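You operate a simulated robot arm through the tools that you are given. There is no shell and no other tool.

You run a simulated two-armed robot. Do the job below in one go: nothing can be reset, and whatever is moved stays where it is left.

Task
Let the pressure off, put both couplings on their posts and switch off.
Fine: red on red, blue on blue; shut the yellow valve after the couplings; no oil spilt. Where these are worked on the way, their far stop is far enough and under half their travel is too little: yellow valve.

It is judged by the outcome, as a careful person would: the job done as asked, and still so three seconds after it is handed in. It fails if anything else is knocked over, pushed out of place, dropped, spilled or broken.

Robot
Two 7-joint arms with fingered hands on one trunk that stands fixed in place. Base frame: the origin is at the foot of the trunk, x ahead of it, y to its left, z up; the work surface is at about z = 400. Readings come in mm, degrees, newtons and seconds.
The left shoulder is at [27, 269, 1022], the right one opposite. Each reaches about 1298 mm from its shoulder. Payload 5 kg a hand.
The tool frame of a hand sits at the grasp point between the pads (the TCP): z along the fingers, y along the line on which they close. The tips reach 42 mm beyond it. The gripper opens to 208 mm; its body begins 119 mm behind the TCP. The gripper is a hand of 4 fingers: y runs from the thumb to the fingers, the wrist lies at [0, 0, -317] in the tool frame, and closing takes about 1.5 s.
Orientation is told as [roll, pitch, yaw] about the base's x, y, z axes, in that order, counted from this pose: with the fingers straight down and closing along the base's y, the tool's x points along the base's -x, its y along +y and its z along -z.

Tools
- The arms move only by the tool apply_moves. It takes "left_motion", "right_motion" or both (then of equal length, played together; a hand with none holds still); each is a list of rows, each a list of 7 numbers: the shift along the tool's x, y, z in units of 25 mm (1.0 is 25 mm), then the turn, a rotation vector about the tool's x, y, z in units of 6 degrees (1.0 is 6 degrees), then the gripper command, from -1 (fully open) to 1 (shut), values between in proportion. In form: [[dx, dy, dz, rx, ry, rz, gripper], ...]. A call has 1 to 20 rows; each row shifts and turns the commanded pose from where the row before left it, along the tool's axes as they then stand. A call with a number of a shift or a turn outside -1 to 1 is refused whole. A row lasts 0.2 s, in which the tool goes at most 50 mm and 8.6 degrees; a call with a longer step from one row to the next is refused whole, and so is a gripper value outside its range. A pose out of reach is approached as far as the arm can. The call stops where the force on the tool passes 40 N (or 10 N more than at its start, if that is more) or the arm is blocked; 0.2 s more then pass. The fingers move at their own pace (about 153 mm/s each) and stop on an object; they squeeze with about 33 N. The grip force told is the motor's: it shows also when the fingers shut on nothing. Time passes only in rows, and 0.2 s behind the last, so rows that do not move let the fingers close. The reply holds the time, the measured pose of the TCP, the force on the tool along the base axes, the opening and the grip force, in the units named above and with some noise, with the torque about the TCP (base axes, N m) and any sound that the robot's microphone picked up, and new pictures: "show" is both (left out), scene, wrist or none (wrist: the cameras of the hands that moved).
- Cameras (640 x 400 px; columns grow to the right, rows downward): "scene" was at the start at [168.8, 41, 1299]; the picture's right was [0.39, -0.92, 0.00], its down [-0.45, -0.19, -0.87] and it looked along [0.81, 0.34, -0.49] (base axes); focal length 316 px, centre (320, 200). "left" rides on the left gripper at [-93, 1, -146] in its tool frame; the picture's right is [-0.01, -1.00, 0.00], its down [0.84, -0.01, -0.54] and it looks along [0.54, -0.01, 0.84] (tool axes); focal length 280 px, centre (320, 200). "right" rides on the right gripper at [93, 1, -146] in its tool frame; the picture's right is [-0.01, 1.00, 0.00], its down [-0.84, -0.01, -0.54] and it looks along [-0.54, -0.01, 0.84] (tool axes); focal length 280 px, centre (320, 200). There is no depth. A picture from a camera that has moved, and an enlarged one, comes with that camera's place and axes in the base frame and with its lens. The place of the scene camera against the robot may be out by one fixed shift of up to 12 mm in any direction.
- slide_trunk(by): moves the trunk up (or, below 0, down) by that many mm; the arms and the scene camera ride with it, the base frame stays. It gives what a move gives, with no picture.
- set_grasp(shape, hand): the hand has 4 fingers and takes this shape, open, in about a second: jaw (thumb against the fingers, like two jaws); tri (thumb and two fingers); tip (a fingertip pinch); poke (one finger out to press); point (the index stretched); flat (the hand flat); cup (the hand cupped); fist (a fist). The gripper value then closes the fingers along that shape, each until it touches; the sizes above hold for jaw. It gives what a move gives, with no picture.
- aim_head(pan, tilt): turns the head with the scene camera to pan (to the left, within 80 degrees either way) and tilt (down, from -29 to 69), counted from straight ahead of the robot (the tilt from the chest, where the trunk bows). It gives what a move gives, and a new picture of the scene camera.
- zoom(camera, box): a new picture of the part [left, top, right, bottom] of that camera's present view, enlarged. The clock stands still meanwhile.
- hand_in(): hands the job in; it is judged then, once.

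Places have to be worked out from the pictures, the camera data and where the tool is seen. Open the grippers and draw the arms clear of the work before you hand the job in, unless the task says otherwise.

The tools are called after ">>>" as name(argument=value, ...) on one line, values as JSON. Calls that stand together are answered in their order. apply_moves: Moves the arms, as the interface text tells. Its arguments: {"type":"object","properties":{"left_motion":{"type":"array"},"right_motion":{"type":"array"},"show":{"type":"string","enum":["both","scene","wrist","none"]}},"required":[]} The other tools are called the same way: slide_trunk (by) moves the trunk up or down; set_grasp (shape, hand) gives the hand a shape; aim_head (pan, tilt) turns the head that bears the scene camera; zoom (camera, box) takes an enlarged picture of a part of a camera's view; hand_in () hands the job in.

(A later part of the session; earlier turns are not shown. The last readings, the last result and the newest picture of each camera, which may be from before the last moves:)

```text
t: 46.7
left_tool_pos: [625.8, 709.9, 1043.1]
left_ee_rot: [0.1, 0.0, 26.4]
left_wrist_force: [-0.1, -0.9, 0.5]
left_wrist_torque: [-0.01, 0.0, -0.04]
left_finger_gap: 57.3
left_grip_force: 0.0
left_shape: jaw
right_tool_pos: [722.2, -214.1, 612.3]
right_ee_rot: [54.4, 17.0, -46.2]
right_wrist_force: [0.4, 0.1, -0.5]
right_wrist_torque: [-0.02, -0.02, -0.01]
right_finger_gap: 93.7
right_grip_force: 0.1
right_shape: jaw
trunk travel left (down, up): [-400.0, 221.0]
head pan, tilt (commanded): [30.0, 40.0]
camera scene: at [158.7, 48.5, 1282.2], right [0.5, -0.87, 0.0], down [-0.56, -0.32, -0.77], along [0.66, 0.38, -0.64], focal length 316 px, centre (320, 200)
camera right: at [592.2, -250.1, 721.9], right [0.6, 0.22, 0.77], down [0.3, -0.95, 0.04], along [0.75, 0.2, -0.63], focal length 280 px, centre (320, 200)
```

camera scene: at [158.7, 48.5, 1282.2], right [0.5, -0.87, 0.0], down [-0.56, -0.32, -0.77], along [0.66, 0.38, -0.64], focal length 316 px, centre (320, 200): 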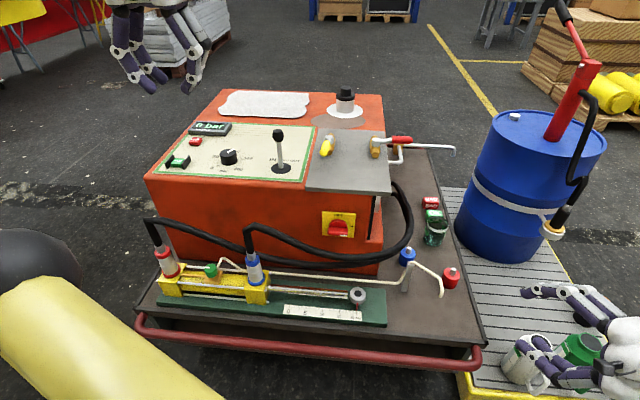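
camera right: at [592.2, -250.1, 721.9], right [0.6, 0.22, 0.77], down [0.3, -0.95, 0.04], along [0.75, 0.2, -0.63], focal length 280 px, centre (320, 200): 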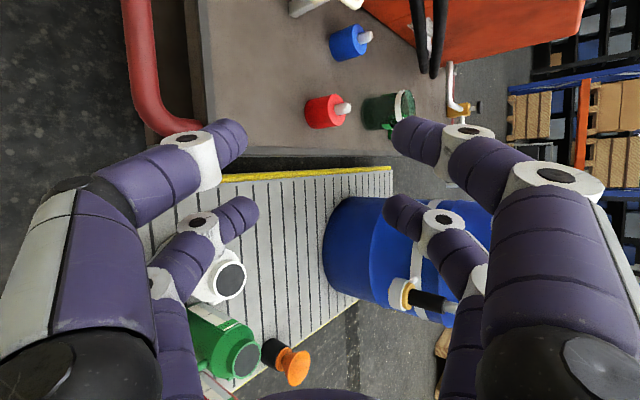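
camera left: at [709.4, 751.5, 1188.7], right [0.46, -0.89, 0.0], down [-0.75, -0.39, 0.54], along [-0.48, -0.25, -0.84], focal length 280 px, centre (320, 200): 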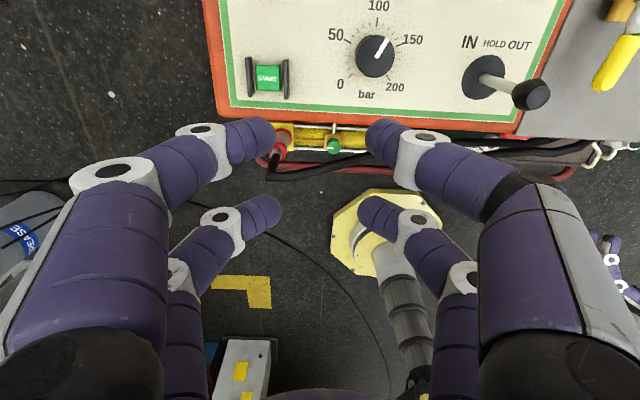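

Now clear of the limit. From here the right camera sees the posts well; I'll take a measuring zoom of them before moving up.

>>> zoom(camera="right", box=[270, 0, 430, 140])

>>> apply_moves(right_motion=[[0.257, 0.684, -0.49, 0, 0, 0, 0.1], [0.257, 0.684, -0.49, 0, 0, 0, 0.1], [0.257, 0.684, -0.49, 0, 0, 0, 0.1], [0.257, 0.684, -0.49, 0, 0, 0, 0.1], [0.257, 0.684, -0.49, 0, 0, 0, 0.1], [0.257, 0.684, -0.49, 0, 0, 0, 0.1], [0.257, 0.684, -0.49, 0, 0, 0, 0.1], [0.257, 0.684, -0.49, 0, 0, 0, 0.1], [0.257, 0.684, -0.49, 0, 0, 0, 0.1], [0.257, 0.684, -0.49, 0, 0, 0, 0.1]], show="both")

```text
2.86 times, centred on (350, 70) of right
camera zoom: at [592.2, -250.1, 721.9], right [0.6, 0.22, 0.77], down [0.3, -0.95, 0.04], along [0.75, 0.2, -0.63], focal length 801 px, centre (234, 571)
```

zoom: 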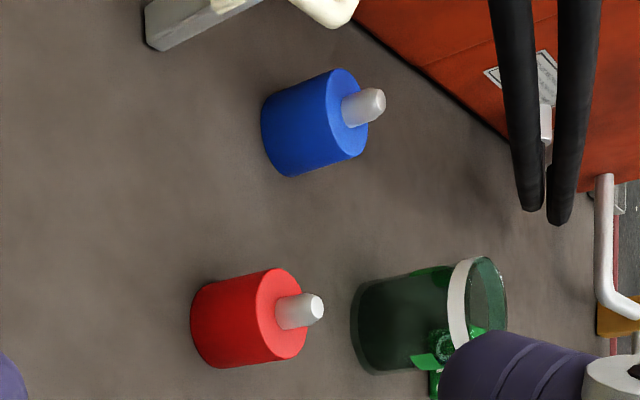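

```text
t: 48.9
left_tool_pos: [626.3, 709.6, 1042.1]
left_ee_rot: [0.0, 0.0, 26.4]
left_wrist_force: [-0.6, -0.1, 0.0]
left_wrist_torque: [-0.06, -0.05, -0.01]
left_finger_gap: 57.5
left_grip_force: 0.0
left_shape: jaw
right_tool_pos: [724.8, -215.2, 831.4]
right_ee_rot: [54.3, 17.1, -46.3]
right_wrist_force: [-0.1, -0.2, 0.1]
right_wrist_torque: [0.0, -0.02, -0.01]
right_finger_gap: 93.4
right_grip_force: 0.0
right_shape: jaw
trunk travel left (down, up): [-400.0, 221.0]
head pan, tilt (commanded): [30.0, 40.0]
camera scene: at [158.4, 48.6, 1282.2], right [0.5, -0.87, 0.0], down [-0.56, -0.32, -0.77], along [0.66, 0.38, -0.64], focal length 316 px, centre (320, 200)
camera right: at [594.7, -251.4, 941.3], right [0.6, 0.22, 0.77], down [0.3, -0.95, 0.04], along [0.75, 0.2, -0.63], focal length 280 px, centre (320, 200)
```

scene: 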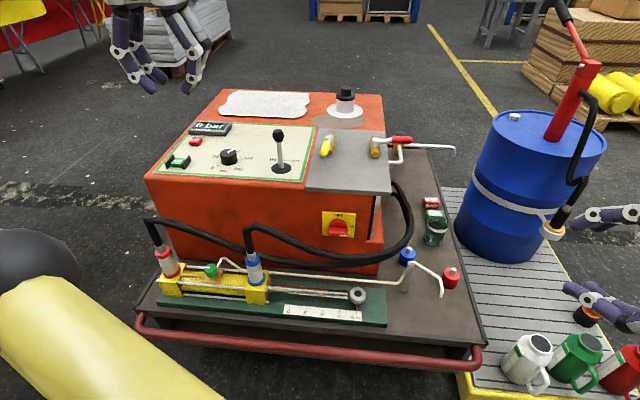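
right: 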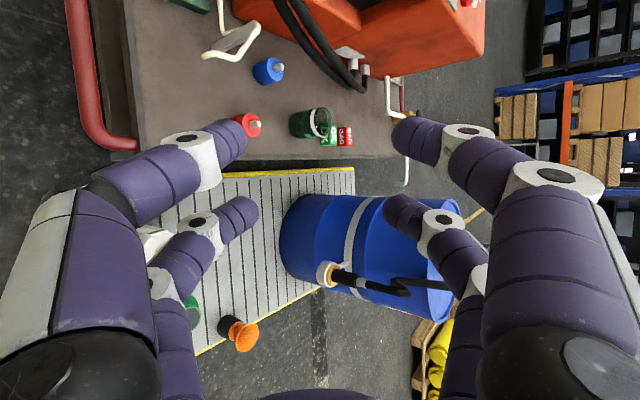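

Deck comes out at z≈405, post tops ≈454 and nipple tips ≈475. I'll zoom from this second height to triangulate the posts, stand and spout.

>>> zoom(camera="right", box=[180, 0, 360, 150])

>>> zoom(camera="right", box=[120, 140, 260, 360])

```text
2.67 times, centred on (270, 75) of right
camera zoom: at [594.7, -251.4, 941.3], right [0.6, 0.22, 0.77], down [0.3, -0.95, 0.04], along [0.75, 0.2, -0.63], focal length 748 px, centre (453, 533)
```

zoom: 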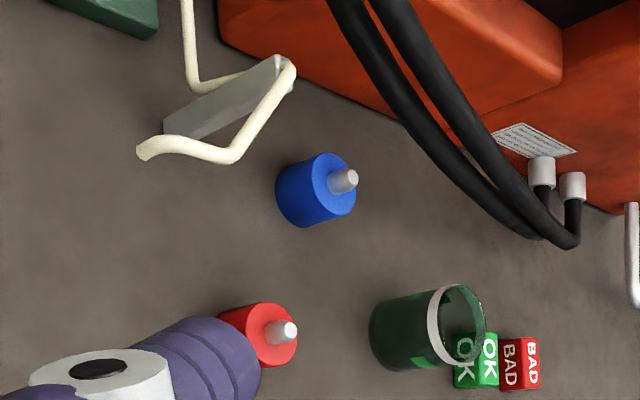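

```text
1.82 times, centred on (190, 250) of right
camera zoom: at [594.7, -251.4, 941.3], right [0.6, 0.22, 0.77], down [0.3, -0.95, 0.04], along [0.75, 0.2, -0.63], focal length 510 px, centre (556, 109)
```

zoom: 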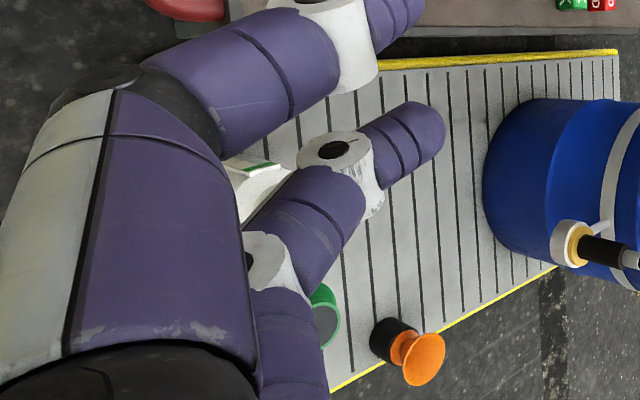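

Posts: red at (u 800, v −415), blue at (877, −291), tops z≈450, nipple tips ≈470; deck ≈402. The left arm (camera on top) looks better suited for both couplings, so I rehearse its attitude empty-handed: turn the left hand to yaw +45° and pitch 45° forward in place.

>>> apply_moves(left_motion=[[0, 0, 0, 0, 0, -0.9375, 0.1], [0, 0, 0, 0, 0, -0.9375, 0.1], [0, 0, 0, 0, 0, -0.9375, 0.1], [0, 0, 0, 0, 0, -0.9375, 0.1], [0, 0, 0, 0, 0, -0.9375, 0.1], [0, 0, 0, 0, 0, -0.9375, 0.1], [0, 0, 0, 0, 0, -0.9375, 0.1], [0, 0, 0, 0, 0, -0.9375, 0.1], [0, 0, 0, 0, -0.9375, 0, 0.1], [0, 0, 0, 0, -0.9375, 0, 0.1], [0, 0, 0, 0, -0.9375, 0, 0.1], [0, 0, 0, 0, -0.9375, 0, 0.1], [0, 0, 0, 0, -0.9375, 0, 0.1], [0, 0, 0, 0, -0.9375, 0, 0.1], [0, 0, 0, 0, -0.9375, 0, 0.1], [0, 0, 0, 0, -0.9375, 0, 0.1]], show="both")

```text
t: 52.3
left_tool_pos: [642.7, 811.1, 1106.0]
left_ee_rot: [1.3, -36.4, 68.0]
left_wrist_force: [-1.6, 0.5, 1.4]
left_wrist_torque: [-0.11, -0.15, -0.11]
left_finger_gap: 92.9
left_grip_force: 0.0
left_shape: jaw
left hand out of reach, approached as far as the arm can: row 12, 13, 14, 15, 16
right_tool_pos: [723.9, -214.3, 831.8]
right_ee_rot: [54.3, 16.9, -46.3]
right_wrist_force: [-1.9, -1.0, 0.7]
right_wrist_torque: [-0.07, 0.02, -0.07]
right_finger_gap: 93.5
right_grip_force: 0.0
right_shape: jaw
trunk travel left (down, up): [-400.0, 221.0]
head pan, tilt (commanded): [30.0, 40.0]
camera scene: at [157.5, 48.7, 1282.4], right [0.5, -0.87, 0.0], down [-0.56, -0.32, -0.77], along [0.66, 0.38, -0.64], focal length 316 px, centre (320, 200)
camera left: at [639.3, 799.0, 1280.4], right [0.94, -0.35, -0.01], down [-0.35, -0.93, -0.07], along [0.01, 0.07, -1.0], focal length 280 px, centre (320, 200)
```

scene: 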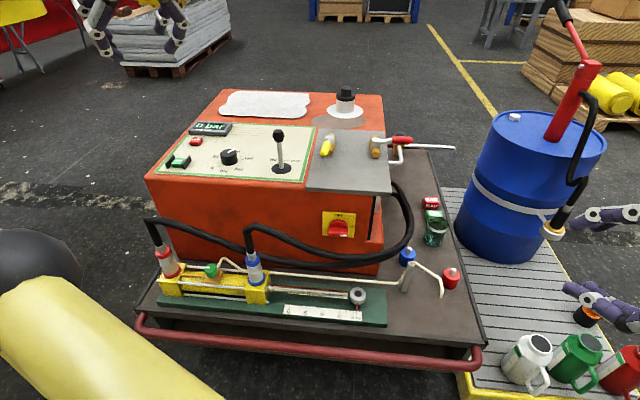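
left: 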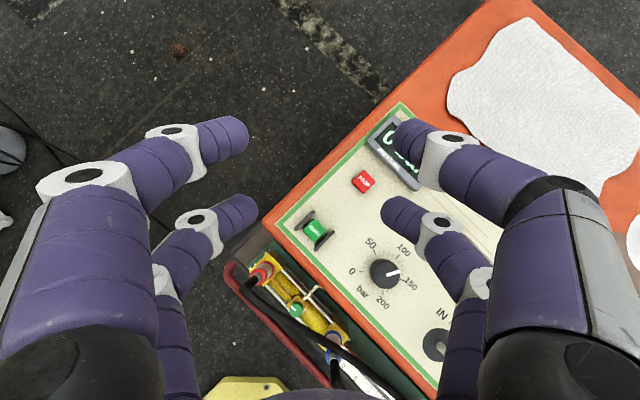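

The left wrist runs into its limits up there too. I turn it about the vertical toward pointing forward-right (more natural for the left arm) and see whether that frees it.

>>> apply_moves(left_motion=[[0, 0, 0, 0.593, 0, 0.805, 0.1], [0, 0, 0, 0.593, 0, 0.805, 0.1], [0, 0, 0, 0.593, 0, 0.805, 0.1], [0, 0, 0, 0.593, 0, 0.805, 0.1], [0, 0, 0, 0.593, 0, 0.805, 0.1], [0, 0, 0, 0.593, 0, 0.805, 0.1], [0, 0, 0, 0.593, 0, 0.805, 0.1], [0, 0, 0, 0.593, 0, 0.805, 0.1]], show="none")

```text
t: 54.1
left_tool_pos: [644.4, 810.4, 1106.4]
left_ee_rot: [1.8, -37.1, 20.9]
left_wrist_force: [0.7, 0.8, 0.9]
left_wrist_torque: [-0.03, -0.01, -0.02]
left_finger_gap: 93.1
left_grip_force: 0.0
left_shape: jaw
right_tool_pos: [724.5, -215.8, 831.5]
right_ee_rot: [54.2, 17.2, -46.3]
right_wrist_force: [-0.2, 0.0, -0.1]
right_wrist_torque: [0.02, 0.02, 0.0]
right_finger_gap: 93.6
right_grip_force: 0.0
right_shape: jaw
trunk travel left (down, up): [-400.0, 221.0]
head pan, tilt (commanded): [30.0, 40.0]
```

Rotation freed it. Now I bring the left hand back toward the robot to u≈600 at this height, to be in front of the cart before going down.

>>> apply_moves(left_motion=[[0.777, 0.078, -0.587, 0, 0, 0, 0.1], [0.777, 0.078, -0.587, 0, 0, 0, 0.1], [0.777, 0.078, -0.587, 0, 0, 0, 0.1], [0.777, 0.078, -0.587, 0, 0, 0, 0.1], [0.777, 0.078, -0.587, 0, 0, 0, 0.1], [0.777, 0.078, -0.587, 0, 0, 0, 0.1], [0.777, 0.078, -0.587, 0, 0, 0, 0.1], [0.777, 0.078, -0.587, 0, 0, 0, 0.1], [0.777, 0.078, -0.587, 0, 0, 0, 0.1], [0.777, 0.078, -0.587, 0, 0, 0, 0.1]], show="scene")

```text
t: 56.3
left_tool_pos: [409.7, 736.7, 1105.3]
left_ee_rot: [1.8, -37.2, 21.0]
left_wrist_force: [-0.2, -0.7, 0.4]
left_wrist_torque: [0.03, 0.03, -0.01]
left_finger_gap: 93.1
left_grip_force: 0.0
left_shape: jaw
right_tool_pos: [725.5, -215.8, 831.4]
right_ee_rot: [54.3, 17.1, -46.3]
right_wrist_force: [0.2, -1.1, 0.2]
right_wrist_torque: [0.02, 0.04, -0.03]
right_finger_gap: 93.7
right_grip_force: 0.0
right_shape: jaw
trunk travel left (down, up): [-400.0, 221.0]
head pan, tilt (commanded): [30.0, 40.0]
camera scene: at [158.7, 48.5, 1282.3], right [0.5, -0.87, 0.0], down [-0.56, -0.32, -0.77], along [0.66, 0.38, -0.64], focal length 316 px, centre (320, 200)
```

scene: 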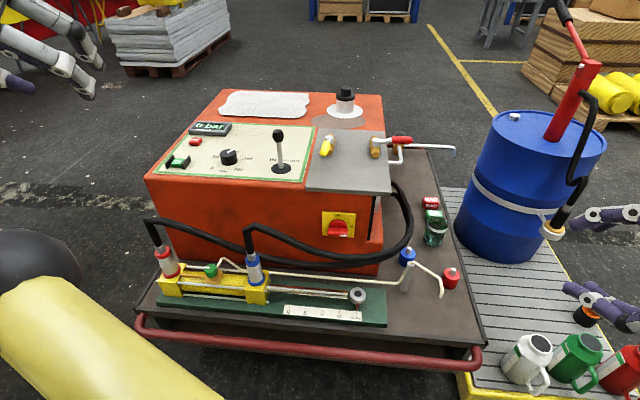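

No limits here. I lower to z≈850 and pitch the hand up to about 30° below horizontal, staying above the hose tops (z≈735).

>>> apply_moves(left_motion=[[0.559, 0, 0.74, 0, 0, 0, 0.1], [0.559, 0, 0.74, 0, 0, 0, 0.1], [0.559, 0, 0.74, 0, 0, 0, 0.1], [0.559, 0, 0.74, 0, 0, 0, 0.1], [0.559, 0, 0.74, 0, 0, 0, 0.1], [0.559, 0, 0.74, 0, 0, 0, 0.1], [0.559, 0, 0.74, 0, 0, 0, 0.1], [0.559, 0, 0.74, 0, 0, 0, 0.1], [0.559, 0, 0.74, 0, 0, 0, 0.1], [0.559, 0, 0.74, 0, 0, 0, 0.1], [0.559, 0, 0.74, 0, 0, 0, 0.1], [0, 0, 0, 0, -1, 0, 0.1], [0, 0, 0, 0, -1, 0, 0.1], [0, 0, 0, 0, -1, 0, 0.1], [0, 0, 0, 0, -0.8, 0, 0.1]], show="both")

```text
t: 59.5
left_tool_pos: [440.9, 801.7, 859.0]
left_ee_rot: [2.6, -59.8, 19.5]
left_wrist_force: [0.8, 0.1, -0.3]
left_wrist_torque: [-0.03, 0.03, 0.0]
left_finger_gap: 93.3
left_grip_force: 0.1
left_shape: jaw
left hand out of reach, approached as far as the arm can: row 12, 13, 14, 15
right_tool_pos: [725.3, -215.4, 830.6]
right_ee_rot: [54.3, 17.1, -46.3]
right_wrist_force: [-0.8, 0.9, -0.1]
right_wrist_torque: [-0.02, 0.04, 0.0]
right_finger_gap: 93.5
right_grip_force: 0.0
right_shape: jaw
trunk travel left (down, up): [-400.0, 221.0]
head pan, tilt (commanded): [30.0, 40.0]
camera scene: at [158.9, 48.7, 1282.1], right [0.5, -0.87, 0.0], down [-0.56, -0.32, -0.77], along [0.66, 0.38, -0.64], focal length 316 px, centre (320, 200)
camera left: at [366.6, 769.2, 1013.3], right [0.38, -0.92, -0.01], down [-0.82, -0.33, -0.46], along [0.42, 0.18, -0.89], focal length 280 px, centre (320, 200)
```

scene: 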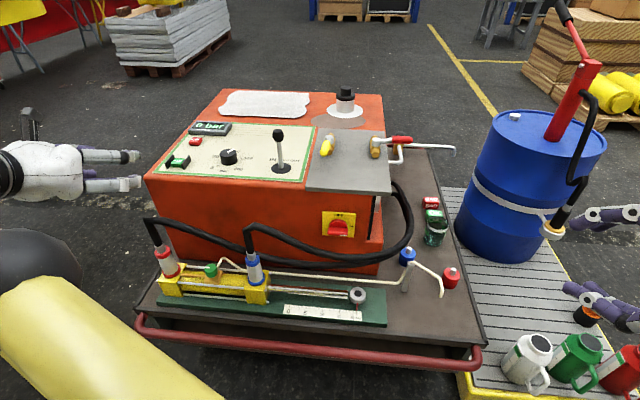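
left: 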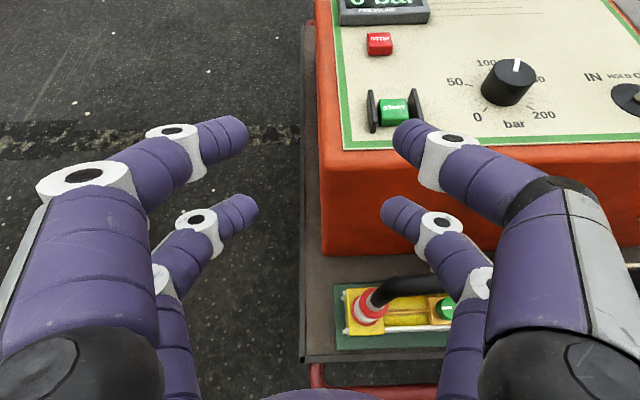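

The left arm now has the 30° attitude (its limit was being folded too close to the shoulder). For blue I'll try the right arm again but pointing more to the left, which suits its forearm better; first I roll the right hand back to its camera-below attitude in free air.

>>> apply_moves(right_motion=[[0, 0, 0, 0, 0, -1, 0.1], [0, 0, 0, 0, 0, -1, 0.1], [0, 0, 0, 0, 0, -1, 0.1], [0, 0, 0, 0, 0, -1, 0.1], [0, 0, 0, 0, 0, -1, 0.1], [0, 0, 0, 0, 0, -1, 0.1], [0, 0, 0, 0, 0, -1, 0.1], [0, 0, 0, 0, 0, -1, 0.1], [0, 0, 0, 0, 0, -1, 0.1], [0, 0, 0, 0, 0, -1, 0.1], [0, 0, 0, 0, 0, -1, 0.1], [0, 0, 0, 0, 0, -1, 0.1], [0, 0, 0, 0, 0, -1, 0.1], [0, 0, 0, 0, 0, -1, 0.1], [0, 0, 0, 0, 0, -1, 0.1], [0, 0, 0, 0, 0, -1, 0.1], [0, 0, 0, 0, 0, -1, 0.1], [0, 0, 0, 0, 0, -1, 0.1], [0, 0, 0, 0, 0, -0.43, 0.1]], show="none")

```text
t: 63.5
left_tool_pos: [439.9, 801.4, 859.2]
left_ee_rot: [2.7, -59.8, 19.7]
left_wrist_force: [-0.1, -0.3, -1.1]
left_wrist_torque: [0.0, -0.03, -0.02]
left_finger_gap: 93.3
left_grip_force: 0.0
left_shape: jaw
right_tool_pos: [725.1, -215.1, 832.2]
right_ee_rot: [0.1, -56.1, 55.6]
right_wrist_force: [-0.3, 0.1, -0.4]
right_wrist_torque: [0.04, 0.03, -0.01]
right_finger_gap: 93.6
right_grip_force: 0.2
right_shape: jaw
trunk travel left (down, up): [-400.0, 221.0]
head pan, tilt (commanded): [30.0, 40.0]
```

Orientation restored cleanly. I yaw the right hand a further 16° left, set 30° elevation, and start moving in short stages toward the blue coupling.

>>> apply_moves(right_motion=[[0, 0, 0, -0.738, 0, -0.496, 0.1], [0, 0, 0, -0.738, 0, -0.496, 0.1], [0, 0, 0, -0.738, 0, -0.496, 0.1], [0, 0, 0, 0, -0.65, 0, 0.1], [-0.1, 0.578, 0.761, 0, 0, 0, 0.1], [-0.1, 0.578, 0.761, 0, 0, 0, 0.1], [-0.1, 0.578, 0.761, 0, 0, 0, 0.1], [-0.1, 0.578, 0.761, 0, 0, 0, 0.1], [-0.1, 0.578, 0.761, 0, 0, 0, 0.1], [-0.1, 0.578, 0.761, 0, 0, 0, 0.1], [-0.1, 0.578, 0.761, 0, 0, 0, 0.1], [-0.1, 0.578, 0.761, 0, 0, 0, 0.1], [-0.1, 0.578, 0.761, 0, 0, 0, 0.1], [-0.1, 0.578, 0.761, 0, 0, 0, 0.1], [-0.1, 0.578, 0.761, 0, 0, 0, 0.1], [-0.1, 0.578, 0.761, 0, 0, 0, 0.1]], show="none")

```text
t: 66.9
left_tool_pos: [441.0, 801.4, 858.3]
left_ee_rot: [2.7, -59.9, 19.5]
left_wrist_force: [-0.2, 0.1, 0.9]
left_wrist_torque: [0.01, -0.02, -0.01]
left_finger_gap: 93.4
left_grip_force: 0.0
left_shape: jaw
right_tool_pos: [626.2, 41.5, 742.5]
right_ee_rot: [0.1, -60.1, 71.3]
right_wrist_force: [-0.2, 0.0, -0.2]
right_wrist_torque: [-0.01, 0.05, -0.01]
right_finger_gap: 93.7
right_grip_force: 0.1
right_shape: jaw
trunk travel left (down, up): [-400.0, 221.0]
head pan, tilt (commanded): [30.0, 40.0]
```

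No limit so far; I continue another 8 rows.

>>> apply_moves(right_motion=[[-0.1, 0.578, 0.761, 0, 0, 0, 0.1], [-0.1, 0.578, 0.761, 0, 0, 0, 0.1], [-0.1, 0.578, 0.761, 0, 0, 0, 0.1], [-0.1, 0.578, 0.761, 0, 0, 0, 0.1], [-0.1, 0.578, 0.761, 0, 0, 0, 0.1], [-0.1, 0.578, 0.761, 0, 0, 0, 0.1], [-0.1, 0.578, 0.761, 0, 0, 0, 0.1], [-0.1, 0.578, 0.761, 0, 0, 0, 0.1]], show="both")

```text
t: 68.7
left_tool_pos: [439.5, 801.7, 858.5]
left_ee_rot: [2.7, -59.7, 19.6]
left_wrist_force: [-0.1, 0.2, 0.1]
left_wrist_torque: [-0.02, 0.04, 0.0]
left_finger_gap: 93.3
left_grip_force: 0.1
left_shape: jaw
right_tool_pos: [562.0, 213.8, 684.0]
right_ee_rot: [0.3, -60.0, 71.5]
right_wrist_force: [0.0, -0.6, 0.8]
right_wrist_torque: [0.0, 0.01, 0.04]
right_finger_gap: 93.6
right_grip_force: 0.1
right_shape: jaw
trunk travel left (down, up): [-400.0, 221.0]
head pan, tilt (commanded): [30.0, 40.0]
camera scene: at [158.7, 48.3, 1282.1], right [0.5, -0.87, 0.0], down [-0.56, -0.32, -0.77], along [0.66, 0.38, -0.64], focal length 316 px, centre (320, 200)
camera right: at [505.1, 49.1, 677.0], right [-0.95, 0.32, 0.01], down [0.0, -0.05, 1.0], along [0.32, 0.95, 0.05], focal length 280 px, centre (320, 200)
```

scene: 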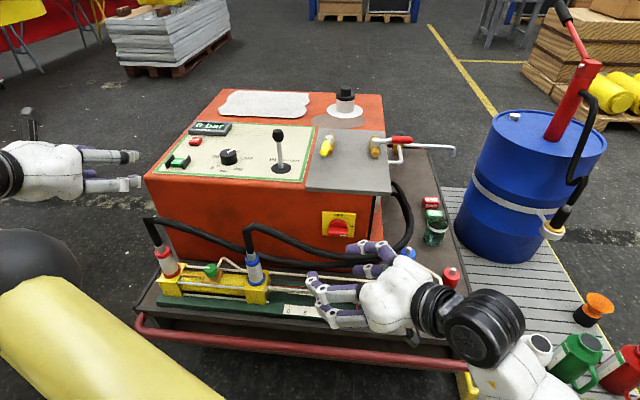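
right: 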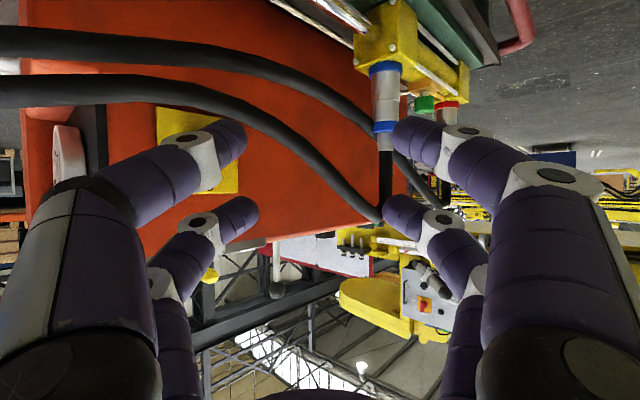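

Past the earlier limit. The blue coupling is visible ahead (upside-down view). I continue to the pre-grasp point.

>>> apply_moves(right_motion=[[-0.1, 0.578, 0.761, 0, 0, 0, 0.1], [-0.1, 0.578, 0.761, 0, 0, 0, 0.1], [-0.1, 0.578, 0.761, 0, 0, 0, 0.1], [-0.1, 0.578, 0.761, 0, 0, 0, 0.1]], show="wrist")

```text
t: 69.7
left_tool_pos: [438.7, 802.5, 858.8]
left_ee_rot: [2.7, -59.8, 19.6]
left_wrist_force: [-0.4, -1.0, -0.6]
left_wrist_torque: [-0.01, 0.0, 0.03]
left_finger_gap: 93.3
left_grip_force: 0.1
left_shape: jaw
right_tool_pos: [531.2, 298.7, 657.8]
right_ee_rot: [0.3, -60.1, 71.4]
right_wrist_force: [0.5, -0.6, 0.6]
right_wrist_torque: [0.03, 0.02, 0.03]
right_finger_gap: 93.6
right_grip_force: 0.1
right_shape: jaw
trunk travel left (down, up): [-400.0, 221.0]
head pan, tilt (commanded): [30.0, 40.0]
camera right: at [474.9, 133.7, 649.7], right [-0.95, 0.32, 0.01], down [0.0, -0.05, 1.0], along [0.32, 0.95, 0.05], focal length 280 px, centre (320, 200)
```

right: 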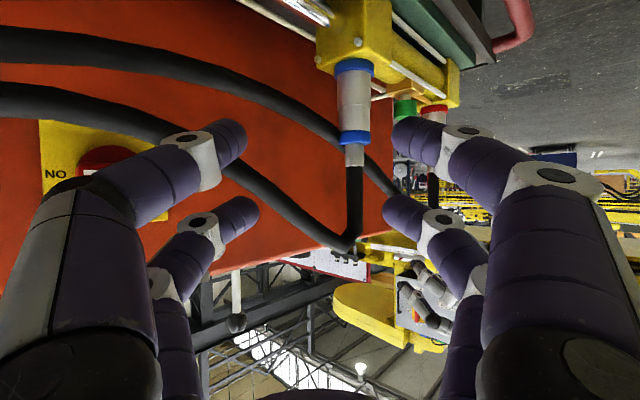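

Measured from this closer view the blue coupling is confirmed at (709, 192). I align sideways and advance along the finger axis to about 50 mm short.

>>> apply_moves(right_motion=[[-0.088, 0.568, 0.788, 0, 0, 0, 0.1], [-0.088, 0.568, 0.788, 0, 0, 0, 0.1], [-0.088, 0.568, 0.788, 0, 0, 0, 0.1], [0, 0, 0.8, 0, 0, 0, 0.1], [0, 0, 0.8, 0, 0, 0, 0.1], [0, 0, 0.8, 0, 0, 0, 0.1], [0, 0, 0.8, 0, 0, 0, 0.1], [0, 0, 0.8, 0, 0, 0, 0.1]], show="both")

>>> zoom(camera="scene", box=[180, 200, 400, 340])

```text
t: 71.5
left_tool_pos: [440.4, 802.5, 857.5]
left_ee_rot: [2.7, -59.8, 19.6]
left_wrist_force: [-0.8, 0.3, -0.3]
left_wrist_torque: [0.01, 0.02, 0.01]
left_finger_gap: 92.8
left_grip_force: 0.1
left_shape: jaw
right_tool_pos: [534.9, 445.0, 582.0]
right_ee_rot: [0.1, -59.9, 71.4]
right_wrist_force: [-0.7, 0.1, 0.0]
right_wrist_torque: [-0.02, 0.01, -0.01]
right_finger_gap: 93.5
right_grip_force: 0.1
right_shape: jaw
trunk travel left (down, up): [-400.0, 221.0]
head pan, tilt (commanded): [30.0, 40.0]
camera scene: at [158.5, 48.4, 1282.1], right [0.5, -0.87, 0.0], down [-0.56, -0.32, -0.77], along [0.66, 0.38, -0.64], focal length 316 px, centre (320, 200)
camera right: at [477.6, 280.3, 574.3], right [-0.95, 0.32, 0.01], down [0.0, -0.05, 1.0], along [0.32, 0.95, 0.05], focal length 280 px, centre (320, 200)
```

scene: 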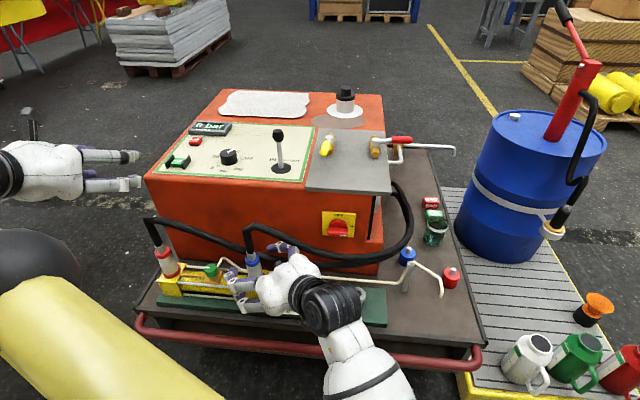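
right: 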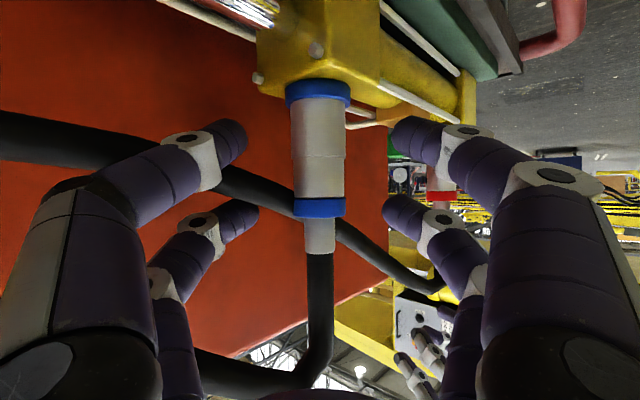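

```text
2.86 times, centred on (290, 270) of scene
camera zoom: at [158.5, 48.4, 1282.1], right [0.5, -0.87, 0.0], down [-0.56, -0.32, -0.77], along [0.66, 0.38, -0.64], focal length 901 px, centre (406, 0)
```

zoom: 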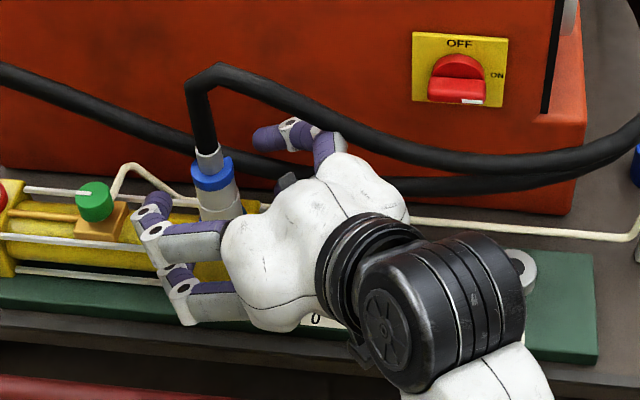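

The hand straddles the blue coupling well; remaining ≈45 mm forward and 23 mm down. I advance in two smaller steps, watching for any contact with the red hose just behind it.

>>> apply_moves(right_motion=[[0.014, 0, 0.435, 0, 0, 0, 0.1], [0.014, 0, 0.435, 0, 0, 0, 0.1], [0.014, 0, 0.435, 0, 0, 0, 0.1], [0.014, 0, 0.435, 0, 0, 0, 0.1]], show="both")

>>> zoom(camera="scene", box=[200, 210, 340, 310])

```text
t: 72.7
left_tool_pos: [440.3, 801.7, 858.5]
left_ee_rot: [2.7, -59.8, 19.6]
left_wrist_force: [-0.4, 0.2, -0.3]
left_wrist_torque: [-0.01, 0.0, 0.03]
left_finger_gap: 93.3
left_grip_force: 0.0
left_shape: jaw
right_tool_pos: [549.5, 462.4, 531.4]
right_ee_rot: [-0.1, -58.4, 71.3]
right_wrist_force: [-1.5, 0.0, 1.5]
right_wrist_torque: [0.01, 0.13, 0.14]
right_finger_gap: 94.1
right_grip_force: 0.0
right_shape: jaw
trunk travel left (down, up): [-400.0, 221.0]
head pan, tilt (commanded): [30.0, 40.0]
stopped in row 4 (right hand): the arm was blocked; the commanded pose is now the measured one
camera scene: at [158.8, 48.5, 1282.1], right [0.5, -0.87, 0.0], down [-0.56, -0.32, -0.77], along [0.66, 0.38, -0.64], focal length 316 px, centre (320, 200)
camera right: at [490.5, 299.1, 529.7], right [-0.94, 0.33, 0.01], down [0.01, -0.02, 1.0], along [0.33, 0.94, 0.02], focal length 280 px, centre (320, 200)
```

scene: 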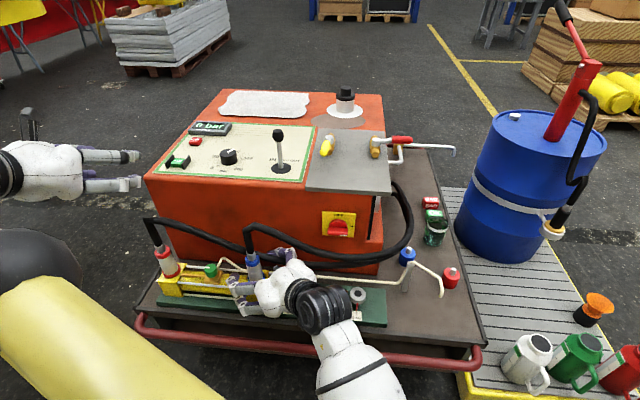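
right: 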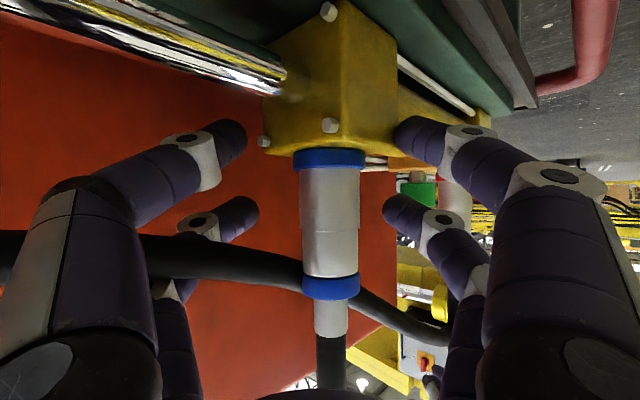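

```text
4.00 times, centred on (270, 260) of scene
camera zoom: at [158.8, 48.5, 1282.1], right [0.5, -0.87, 0.0], down [-0.56, -0.32, -0.77], along [0.66, 0.38, -0.64], focal length 1262 px, centre (520, -40)
```

zoom: 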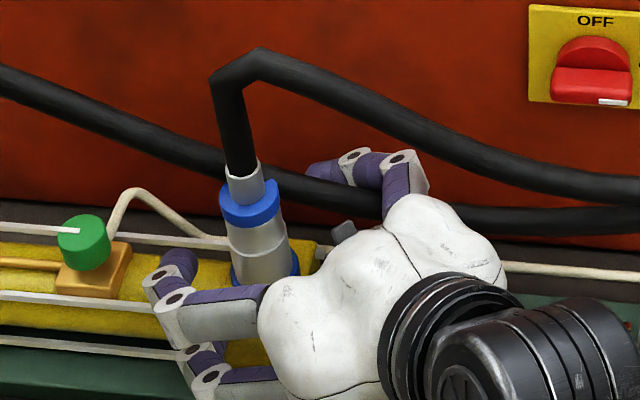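

The arm sagged to z≈531 at a joint limit rather than by contact (forces ≈2 N). The lower fingers are now level with the cylinder block, so I raise by ~22 mm and centre sideways by 8 mm.

>>> apply_moves(right_motion=[[-0.38, 0.15, -0.22, 0, 0, 0, 0.1], [-0.38, 0.15, -0.22, 0, 0, 0, 0.1]], show="wrist")

```text
t: 73.3
left_tool_pos: [440.6, 802.2, 857.7]
left_ee_rot: [2.7, -59.8, 19.6]
left_wrist_force: [0.4, -0.1, -0.1]
left_wrist_torque: [0.0, 0.03, -0.01]
left_finger_gap: 93.4
left_grip_force: 0.0
left_shape: jaw
right_tool_pos: [548.0, 456.5, 544.3]
right_ee_rot: [-0.8, -57.7, 71.6]
right_wrist_force: [0.3, 0.4, -0.6]
right_wrist_torque: [-0.03, 0.03, 0.01]
right_finger_gap: 93.6
right_grip_force: 0.1
right_shape: jaw
trunk travel left (down, up): [-400.0, 221.0]
head pan, tilt (commanded): [30.0, 40.0]
camera right: at [489.2, 292.8, 544.2], right [-0.94, 0.34, 0.0], down [0.0, -0.01, 1.0], along [0.34, 0.94, 0.01], focal length 280 px, centre (320, 200)
```

right: 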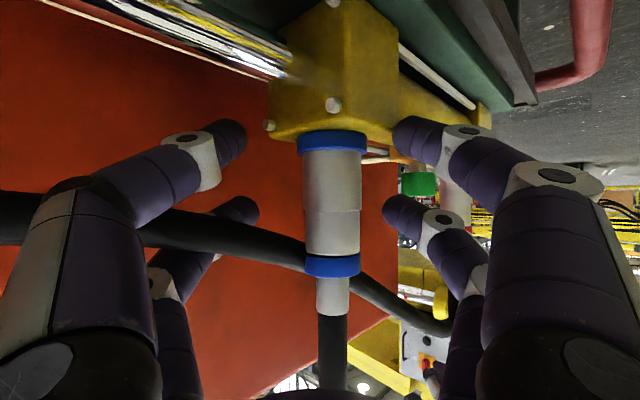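

The pattern of limits suggests the hand must point further left than the arm. I rotate the hand +10° about the vertical, which also centres the coupling.

>>> apply_moves(right_motion=[[0, 0, 0, -0.705, 0, -0.445, 0.1], [0, 0, 0, -0.705, 0, -0.445, 0.1]], show="wrist")

```text
t: 73.9
left_tool_pos: [440.6, 802.6, 858.4]
left_ee_rot: [2.7, -59.7, 19.7]
left_wrist_force: [-0.5, 0.0, -0.1]
left_wrist_torque: [0.02, -0.01, -0.04]
left_finger_gap: 93.3
left_grip_force: 0.1
left_shape: jaw
right_tool_pos: [540.6, 471.0, 560.8]
right_ee_rot: [-0.5, -58.7, 81.9]
right_wrist_force: [0.0, 0.3, 0.2]
right_wrist_torque: [-0.03, -0.04, -0.02]
right_finger_gap: 93.7
right_grip_force: 0.1
right_shape: jaw
trunk travel left (down, up): [-400.0, 221.0]
head pan, tilt (commanded): [30.0, 40.0]
camera right: at [512.6, 298.7, 557.4], right [-0.99, 0.16, 0.01], down [0.0, -0.02, 1.0], along [0.16, 0.99, 0.02], focal length 280 px, centre (320, 200)
```

right: 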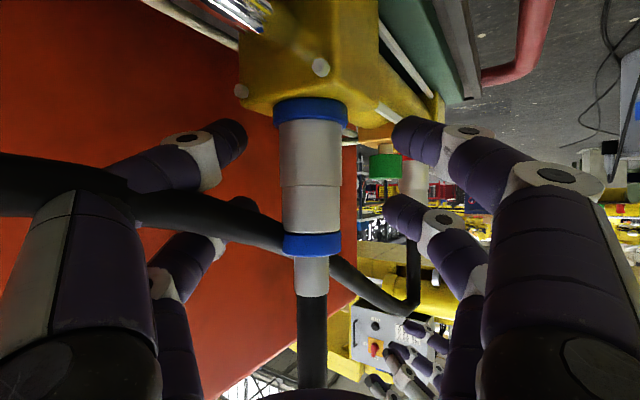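

That freed it: the hand is at the commanded spot and the hose clearly offers no resistance. I make a final 10 mm advance with a 7 mm sideways correction, then close on the coupling.

>>> apply_moves(right_motion=[[-0.05, -0.135, 0.2, 0, 0, 0, 0.1], [-0.05, -0.135, 0.2, 0, 0, 0, 0.1]], show="wrist")

>>> zoom(camera="scene", box=[200, 210, 340, 310])

```text
t: 74.5
left_tool_pos: [439.7, 801.1, 856.8]
left_ee_rot: [2.7, -59.8, 19.6]
left_wrist_force: [0.1, 0.3, 0.5]
left_wrist_torque: [0.0, 0.0, -0.02]
left_finger_gap: 93.3
left_grip_force: 0.1
left_shape: jaw
right_tool_pos: [548.5, 473.1, 547.4]
right_ee_rot: [-0.2, -58.1, 81.3]
right_wrist_force: [-0.4, 0.9, 0.2]
right_wrist_torque: [-0.02, 0.01, 0.0]
right_finger_gap: 93.9
right_grip_force: 0.1
right_shape: jaw
trunk travel left (down, up): [-400.0, 221.0]
head pan, tilt (commanded): [30.0, 40.0]
camera right: at [519.5, 301.0, 545.5], right [-0.99, 0.16, 0.01], down [0.01, -0.01, 1.0], along [0.16, 0.99, 0.01], focal length 280 px, centre (320, 200)
```

right: 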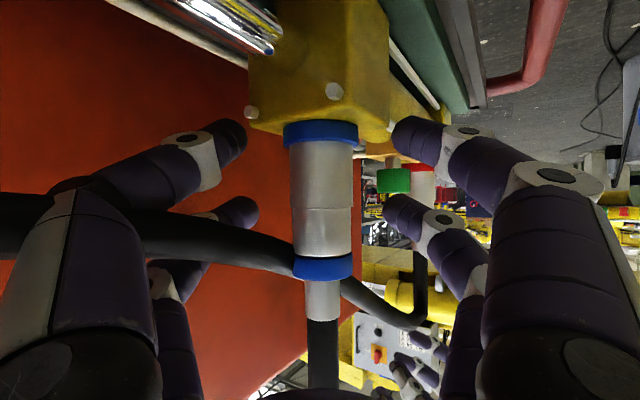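

```text
4.00 times, centred on (270, 260) of scene
camera zoom: at [158.6, 48.5, 1282.1], right [0.5, -0.87, 0.0], down [-0.56, -0.32, -0.77], along [0.66, 0.38, -0.64], focal length 1262 px, centre (520, -40)
```

zoom: 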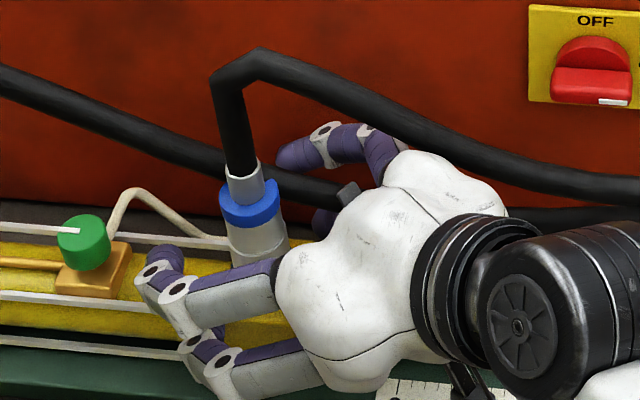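

The coupling is centred between the fingers about 14 mm ahead of the grasp point, mid-body. I close the right hand on it.

>>> apply_moves(right_motion=[[0, 0, 0, 0, 0, 0, 1], [0, 0, 0, 0, 0, 0, 1], [0, 0, 0, 0, 0, 0, 1], [0, 0, 0, 0, 0, 0, 1], [0, 0, 0, 0, 0, 0, 1], [0, 0, 0, 0, 0, 0, 1]], show="both")

>>> zoom(camera="scene", box=[200, 210, 340, 310])

```text
t: 75.9
left_tool_pos: [439.0, 802.3, 859.6]
left_ee_rot: [2.6, -59.9, 19.6]
left_wrist_force: [-1.2, -1.2, -0.1]
left_wrist_torque: [-0.01, 0.02, 0.02]
left_finger_gap: 93.3
left_grip_force: 0.0
left_shape: jaw
right_tool_pos: [549.5, 472.5, 550.3]
right_ee_rot: [-0.4, -58.2, 81.4]
right_wrist_force: [-19.8, -2.8, 6.6]
right_wrist_torque: [-0.06, 1.49, 1.47]
right_finger_gap: 37.5
right_grip_force: 32.9
right_shape: jaw
trunk travel left (down, up): [-400.0, 221.0]
head pan, tilt (commanded): [30.0, 40.0]
camera scene: at [158.0, 48.3, 1282.3], right [0.5, -0.87, 0.0], down [-0.56, -0.32, -0.77], along [0.66, 0.38, -0.64], focal length 316 px, centre (320, 200)
camera right: at [521.2, 300.8, 547.8], right [-0.99, 0.16, 0.01], down [0.01, -0.01, 1.0], along [0.16, 0.99, 0.01], focal length 280 px, centre (320, 200)
```

scene: 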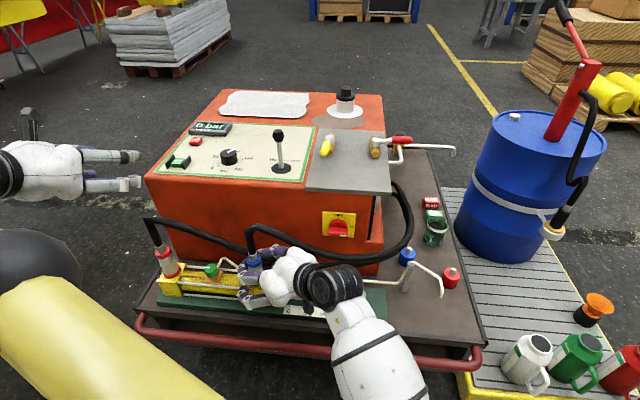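
right: 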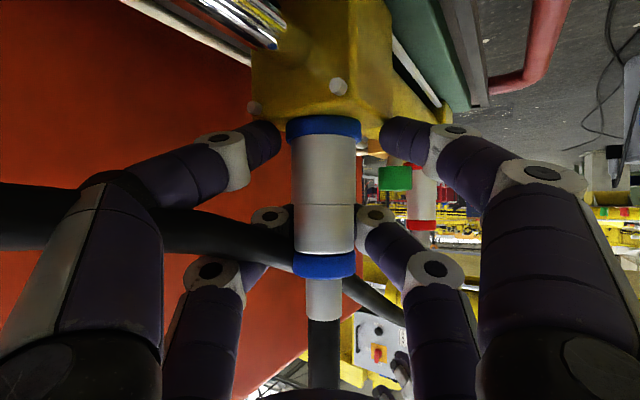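

```text
4.00 times, centred on (270, 260) of scene
camera zoom: at [158.0, 48.3, 1282.3], right [0.5, -0.87, 0.0], down [-0.56, -0.32, -0.77], along [0.66, 0.38, -0.64], focal length 1262 px, centre (520, -40)
```

zoom: 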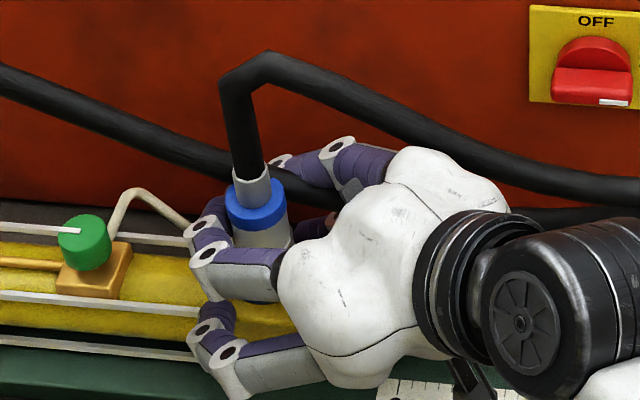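

Gripped (37.5 mm, 33 N). There is a ~20 N sideways bias because the coupling is still fixed; I shift the hand 3–4 mm with that force to relax it before pulling.

>>> apply_moves(right_motion=[[0, 0.15, 0, 0, 0, 0, 1], [0, 0, 0, 0, 0, 0, 1]], show="wrist")

```text
t: 76.5
left_tool_pos: [440.3, 802.8, 858.5]
left_ee_rot: [2.6, -59.8, 19.7]
left_wrist_force: [-0.6, 0.3, 0.2]
left_wrist_torque: [-0.03, -0.03, -0.01]
left_finger_gap: 93.4
left_grip_force: 0.1
left_shape: jaw
right_tool_pos: [548.9, 475.5, 552.5]
right_ee_rot: [-0.8, -58.4, 81.8]
right_wrist_force: [-2.8, 27.3, 0.3]
right_wrist_torque: [1.48, 0.27, -0.97]
right_finger_gap: 32.4
right_grip_force: 33.1
right_shape: jaw
trunk travel left (down, up): [-400.0, 221.0]
head pan, tilt (commanded): [30.0, 40.0]
camera right: at [520.0, 303.1, 550.5], right [-0.99, 0.16, 0.0], down [0.0, -0.02, 1.0], along [0.16, 0.99, 0.02], focal length 280 px, centre (320, 200)
```

right: 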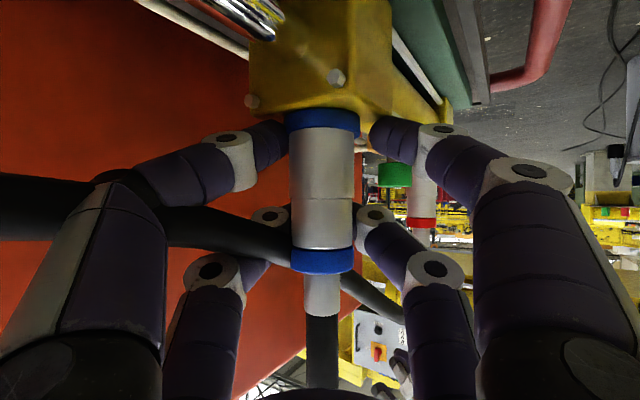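

Now the squeeze pulls the hand forward (27 N) as the fingers wrap around; I follow it forward ~6 mm to seat the coupling deeper.

>>> apply_moves(right_motion=[[-0.06, 0, 0.1, 0, 0, 0, 1], [-0.06, 0, 0.1, 0, 0, 0, 1], [0, 0, 0, 0, 0, 0, 1]], show="wrist")

```text
t: 77.1
left_tool_pos: [439.5, 801.9, 858.7]
left_ee_rot: [2.6, -59.9, 19.5]
left_wrist_force: [0.0, -0.6, 0.6]
left_wrist_torque: [0.03, -0.01, -0.02]
left_finger_gap: 93.1
left_grip_force: 0.1
left_shape: jaw
right_tool_pos: [548.7, 478.5, 551.3]
right_ee_rot: [-0.5, -58.9, 81.3]
right_wrist_force: [2.4, 4.1, 21.8]
right_wrist_torque: [0.79, 0.49, -0.83]
right_finger_gap: 34.2
right_grip_force: 33.6
right_shape: jaw
trunk travel left (down, up): [-400.0, 221.0]
head pan, tilt (commanded): [30.0, 40.0]
stopped in row 2 (right hand): the force on the tool passed its limit at 44 N (the readings are from after the stop); the commanded pose is now the measured one
camera right: at [518.7, 305.2, 548.3], right [-0.99, 0.17, 0.01], down [0.0, -0.02, 1.0], along [0.17, 0.99, 0.02], focal length 280 px, centre (320, 200)
```

right: 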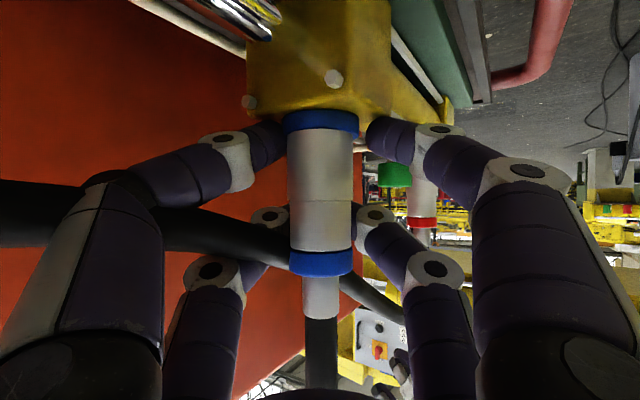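

Upward push of ~22 N means the lower fingertips bear on the cylinder block. I open, raise ~16 mm, and will re-grip higher on the body.

>>> apply_moves(right_motion=[[0, 0, 0, 0, 0, 0, 0.2], [0, 0, 0, 0, 0, 0, 0.2], [0, 0, 0, 0, 0, 0, 0.2], [-0.28, 0, -0.16, 0, 0, 0, 0.2], [-0.28, 0, -0.16, 0, 0, 0, 0.2]], show="wrist")

```text
t: 78.3
left_tool_pos: [440.2, 802.1, 858.1]
left_ee_rot: [2.8, -59.8, 19.6]
left_wrist_force: [-0.5, -0.9, -0.3]
left_wrist_torque: [0.0, -0.02, 0.0]
left_finger_gap: 93.1
left_grip_force: 0.1
left_shape: jaw
right_tool_pos: [546.9, 476.4, 560.7]
right_ee_rot: [-0.3, -58.2, 81.2]
right_wrist_force: [-0.1, 0.8, -0.5]
right_wrist_torque: [-0.02, 0.01, -0.06]
right_finger_gap: 83.1
right_grip_force: 0.0
right_shape: jaw
trunk travel left (down, up): [-400.0, 221.0]
head pan, tilt (commanded): [30.0, 40.0]
camera right: at [518.0, 303.7, 558.4], right [-0.99, 0.16, 0.01], down [0.01, -0.01, 1.0], along [0.16, 0.99, 0.01], focal length 280 px, centre (320, 200)
```

right: 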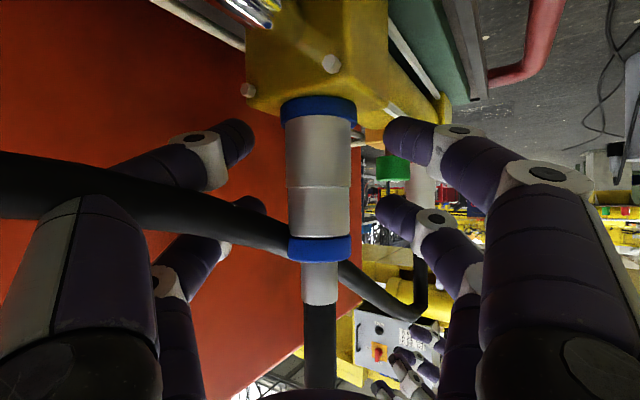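

Clear again at z≈561. I raise another 8 mm and close.

>>> apply_moves(right_motion=[[-0.3, 0, -0.18, 0, 0, 0, 0.2], [0, 0, 0, 0, 0, 0, 1], [0, 0, 0, 0, 0, 0, 1], [0, 0, 0, 0, 0, 0, 1], [0, 0, 0, 0, 0, 0, 1], [0, 0, 0, 0, 0, 0, 1], [0, 0, 0, 0, 0, 0, 1]], show="wrist")

>>> zoom(camera="scene", box=[200, 210, 340, 310])

```text
t: 79.9
left_tool_pos: [439.8, 802.9, 857.9]
left_ee_rot: [2.6, -59.8, 19.7]
left_wrist_force: [0.0, -0.2, -0.2]
left_wrist_torque: [0.03, 0.02, 0.03]
left_finger_gap: 93.2
left_grip_force: 0.1
left_shape: jaw
right_tool_pos: [551.1, 475.2, 570.7]
right_ee_rot: [-0.5, -58.2, 81.3]
right_wrist_force: [-0.8, 5.4, -1.8]
right_wrist_torque: [0.22, 0.05, 0.02]
right_finger_gap: 16.1
right_grip_force: 32.8
right_shape: jaw
trunk travel left (down, up): [-400.0, 221.0]
head pan, tilt (commanded): [30.0, 40.0]
camera right: at [520.8, 302.8, 567.8], right [-0.99, 0.17, 0.01], down [0.01, -0.01, 1.0], along [0.17, 0.99, 0.01], focal length 280 px, centre (320, 200)
```

right: 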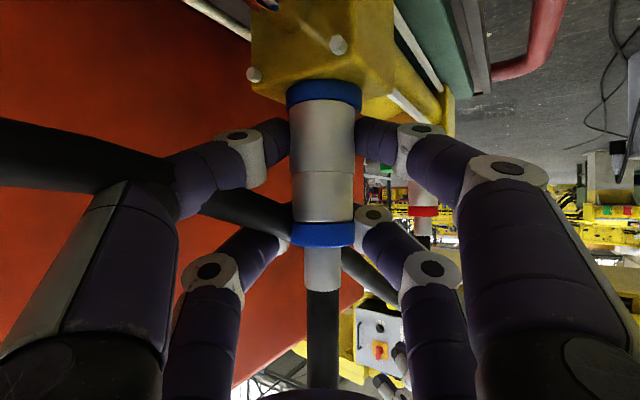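

```text
4.00 times, centred on (270, 260) of scene
camera zoom: at [158.8, 48.8, 1282.1], right [0.5, -0.87, 0.0], down [-0.56, -0.32, -0.77], along [0.66, 0.38, -0.64], focal length 1262 px, centre (520, -40)
```

zoom: 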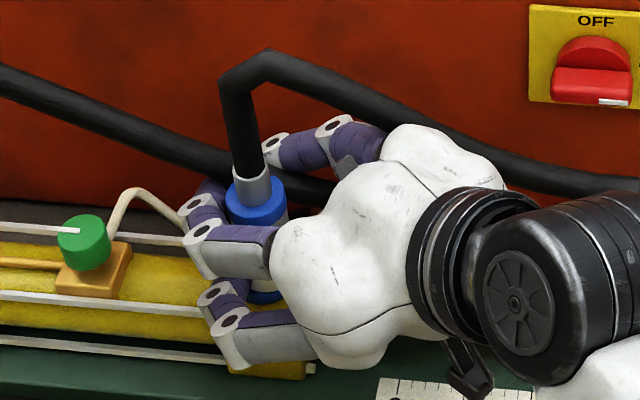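

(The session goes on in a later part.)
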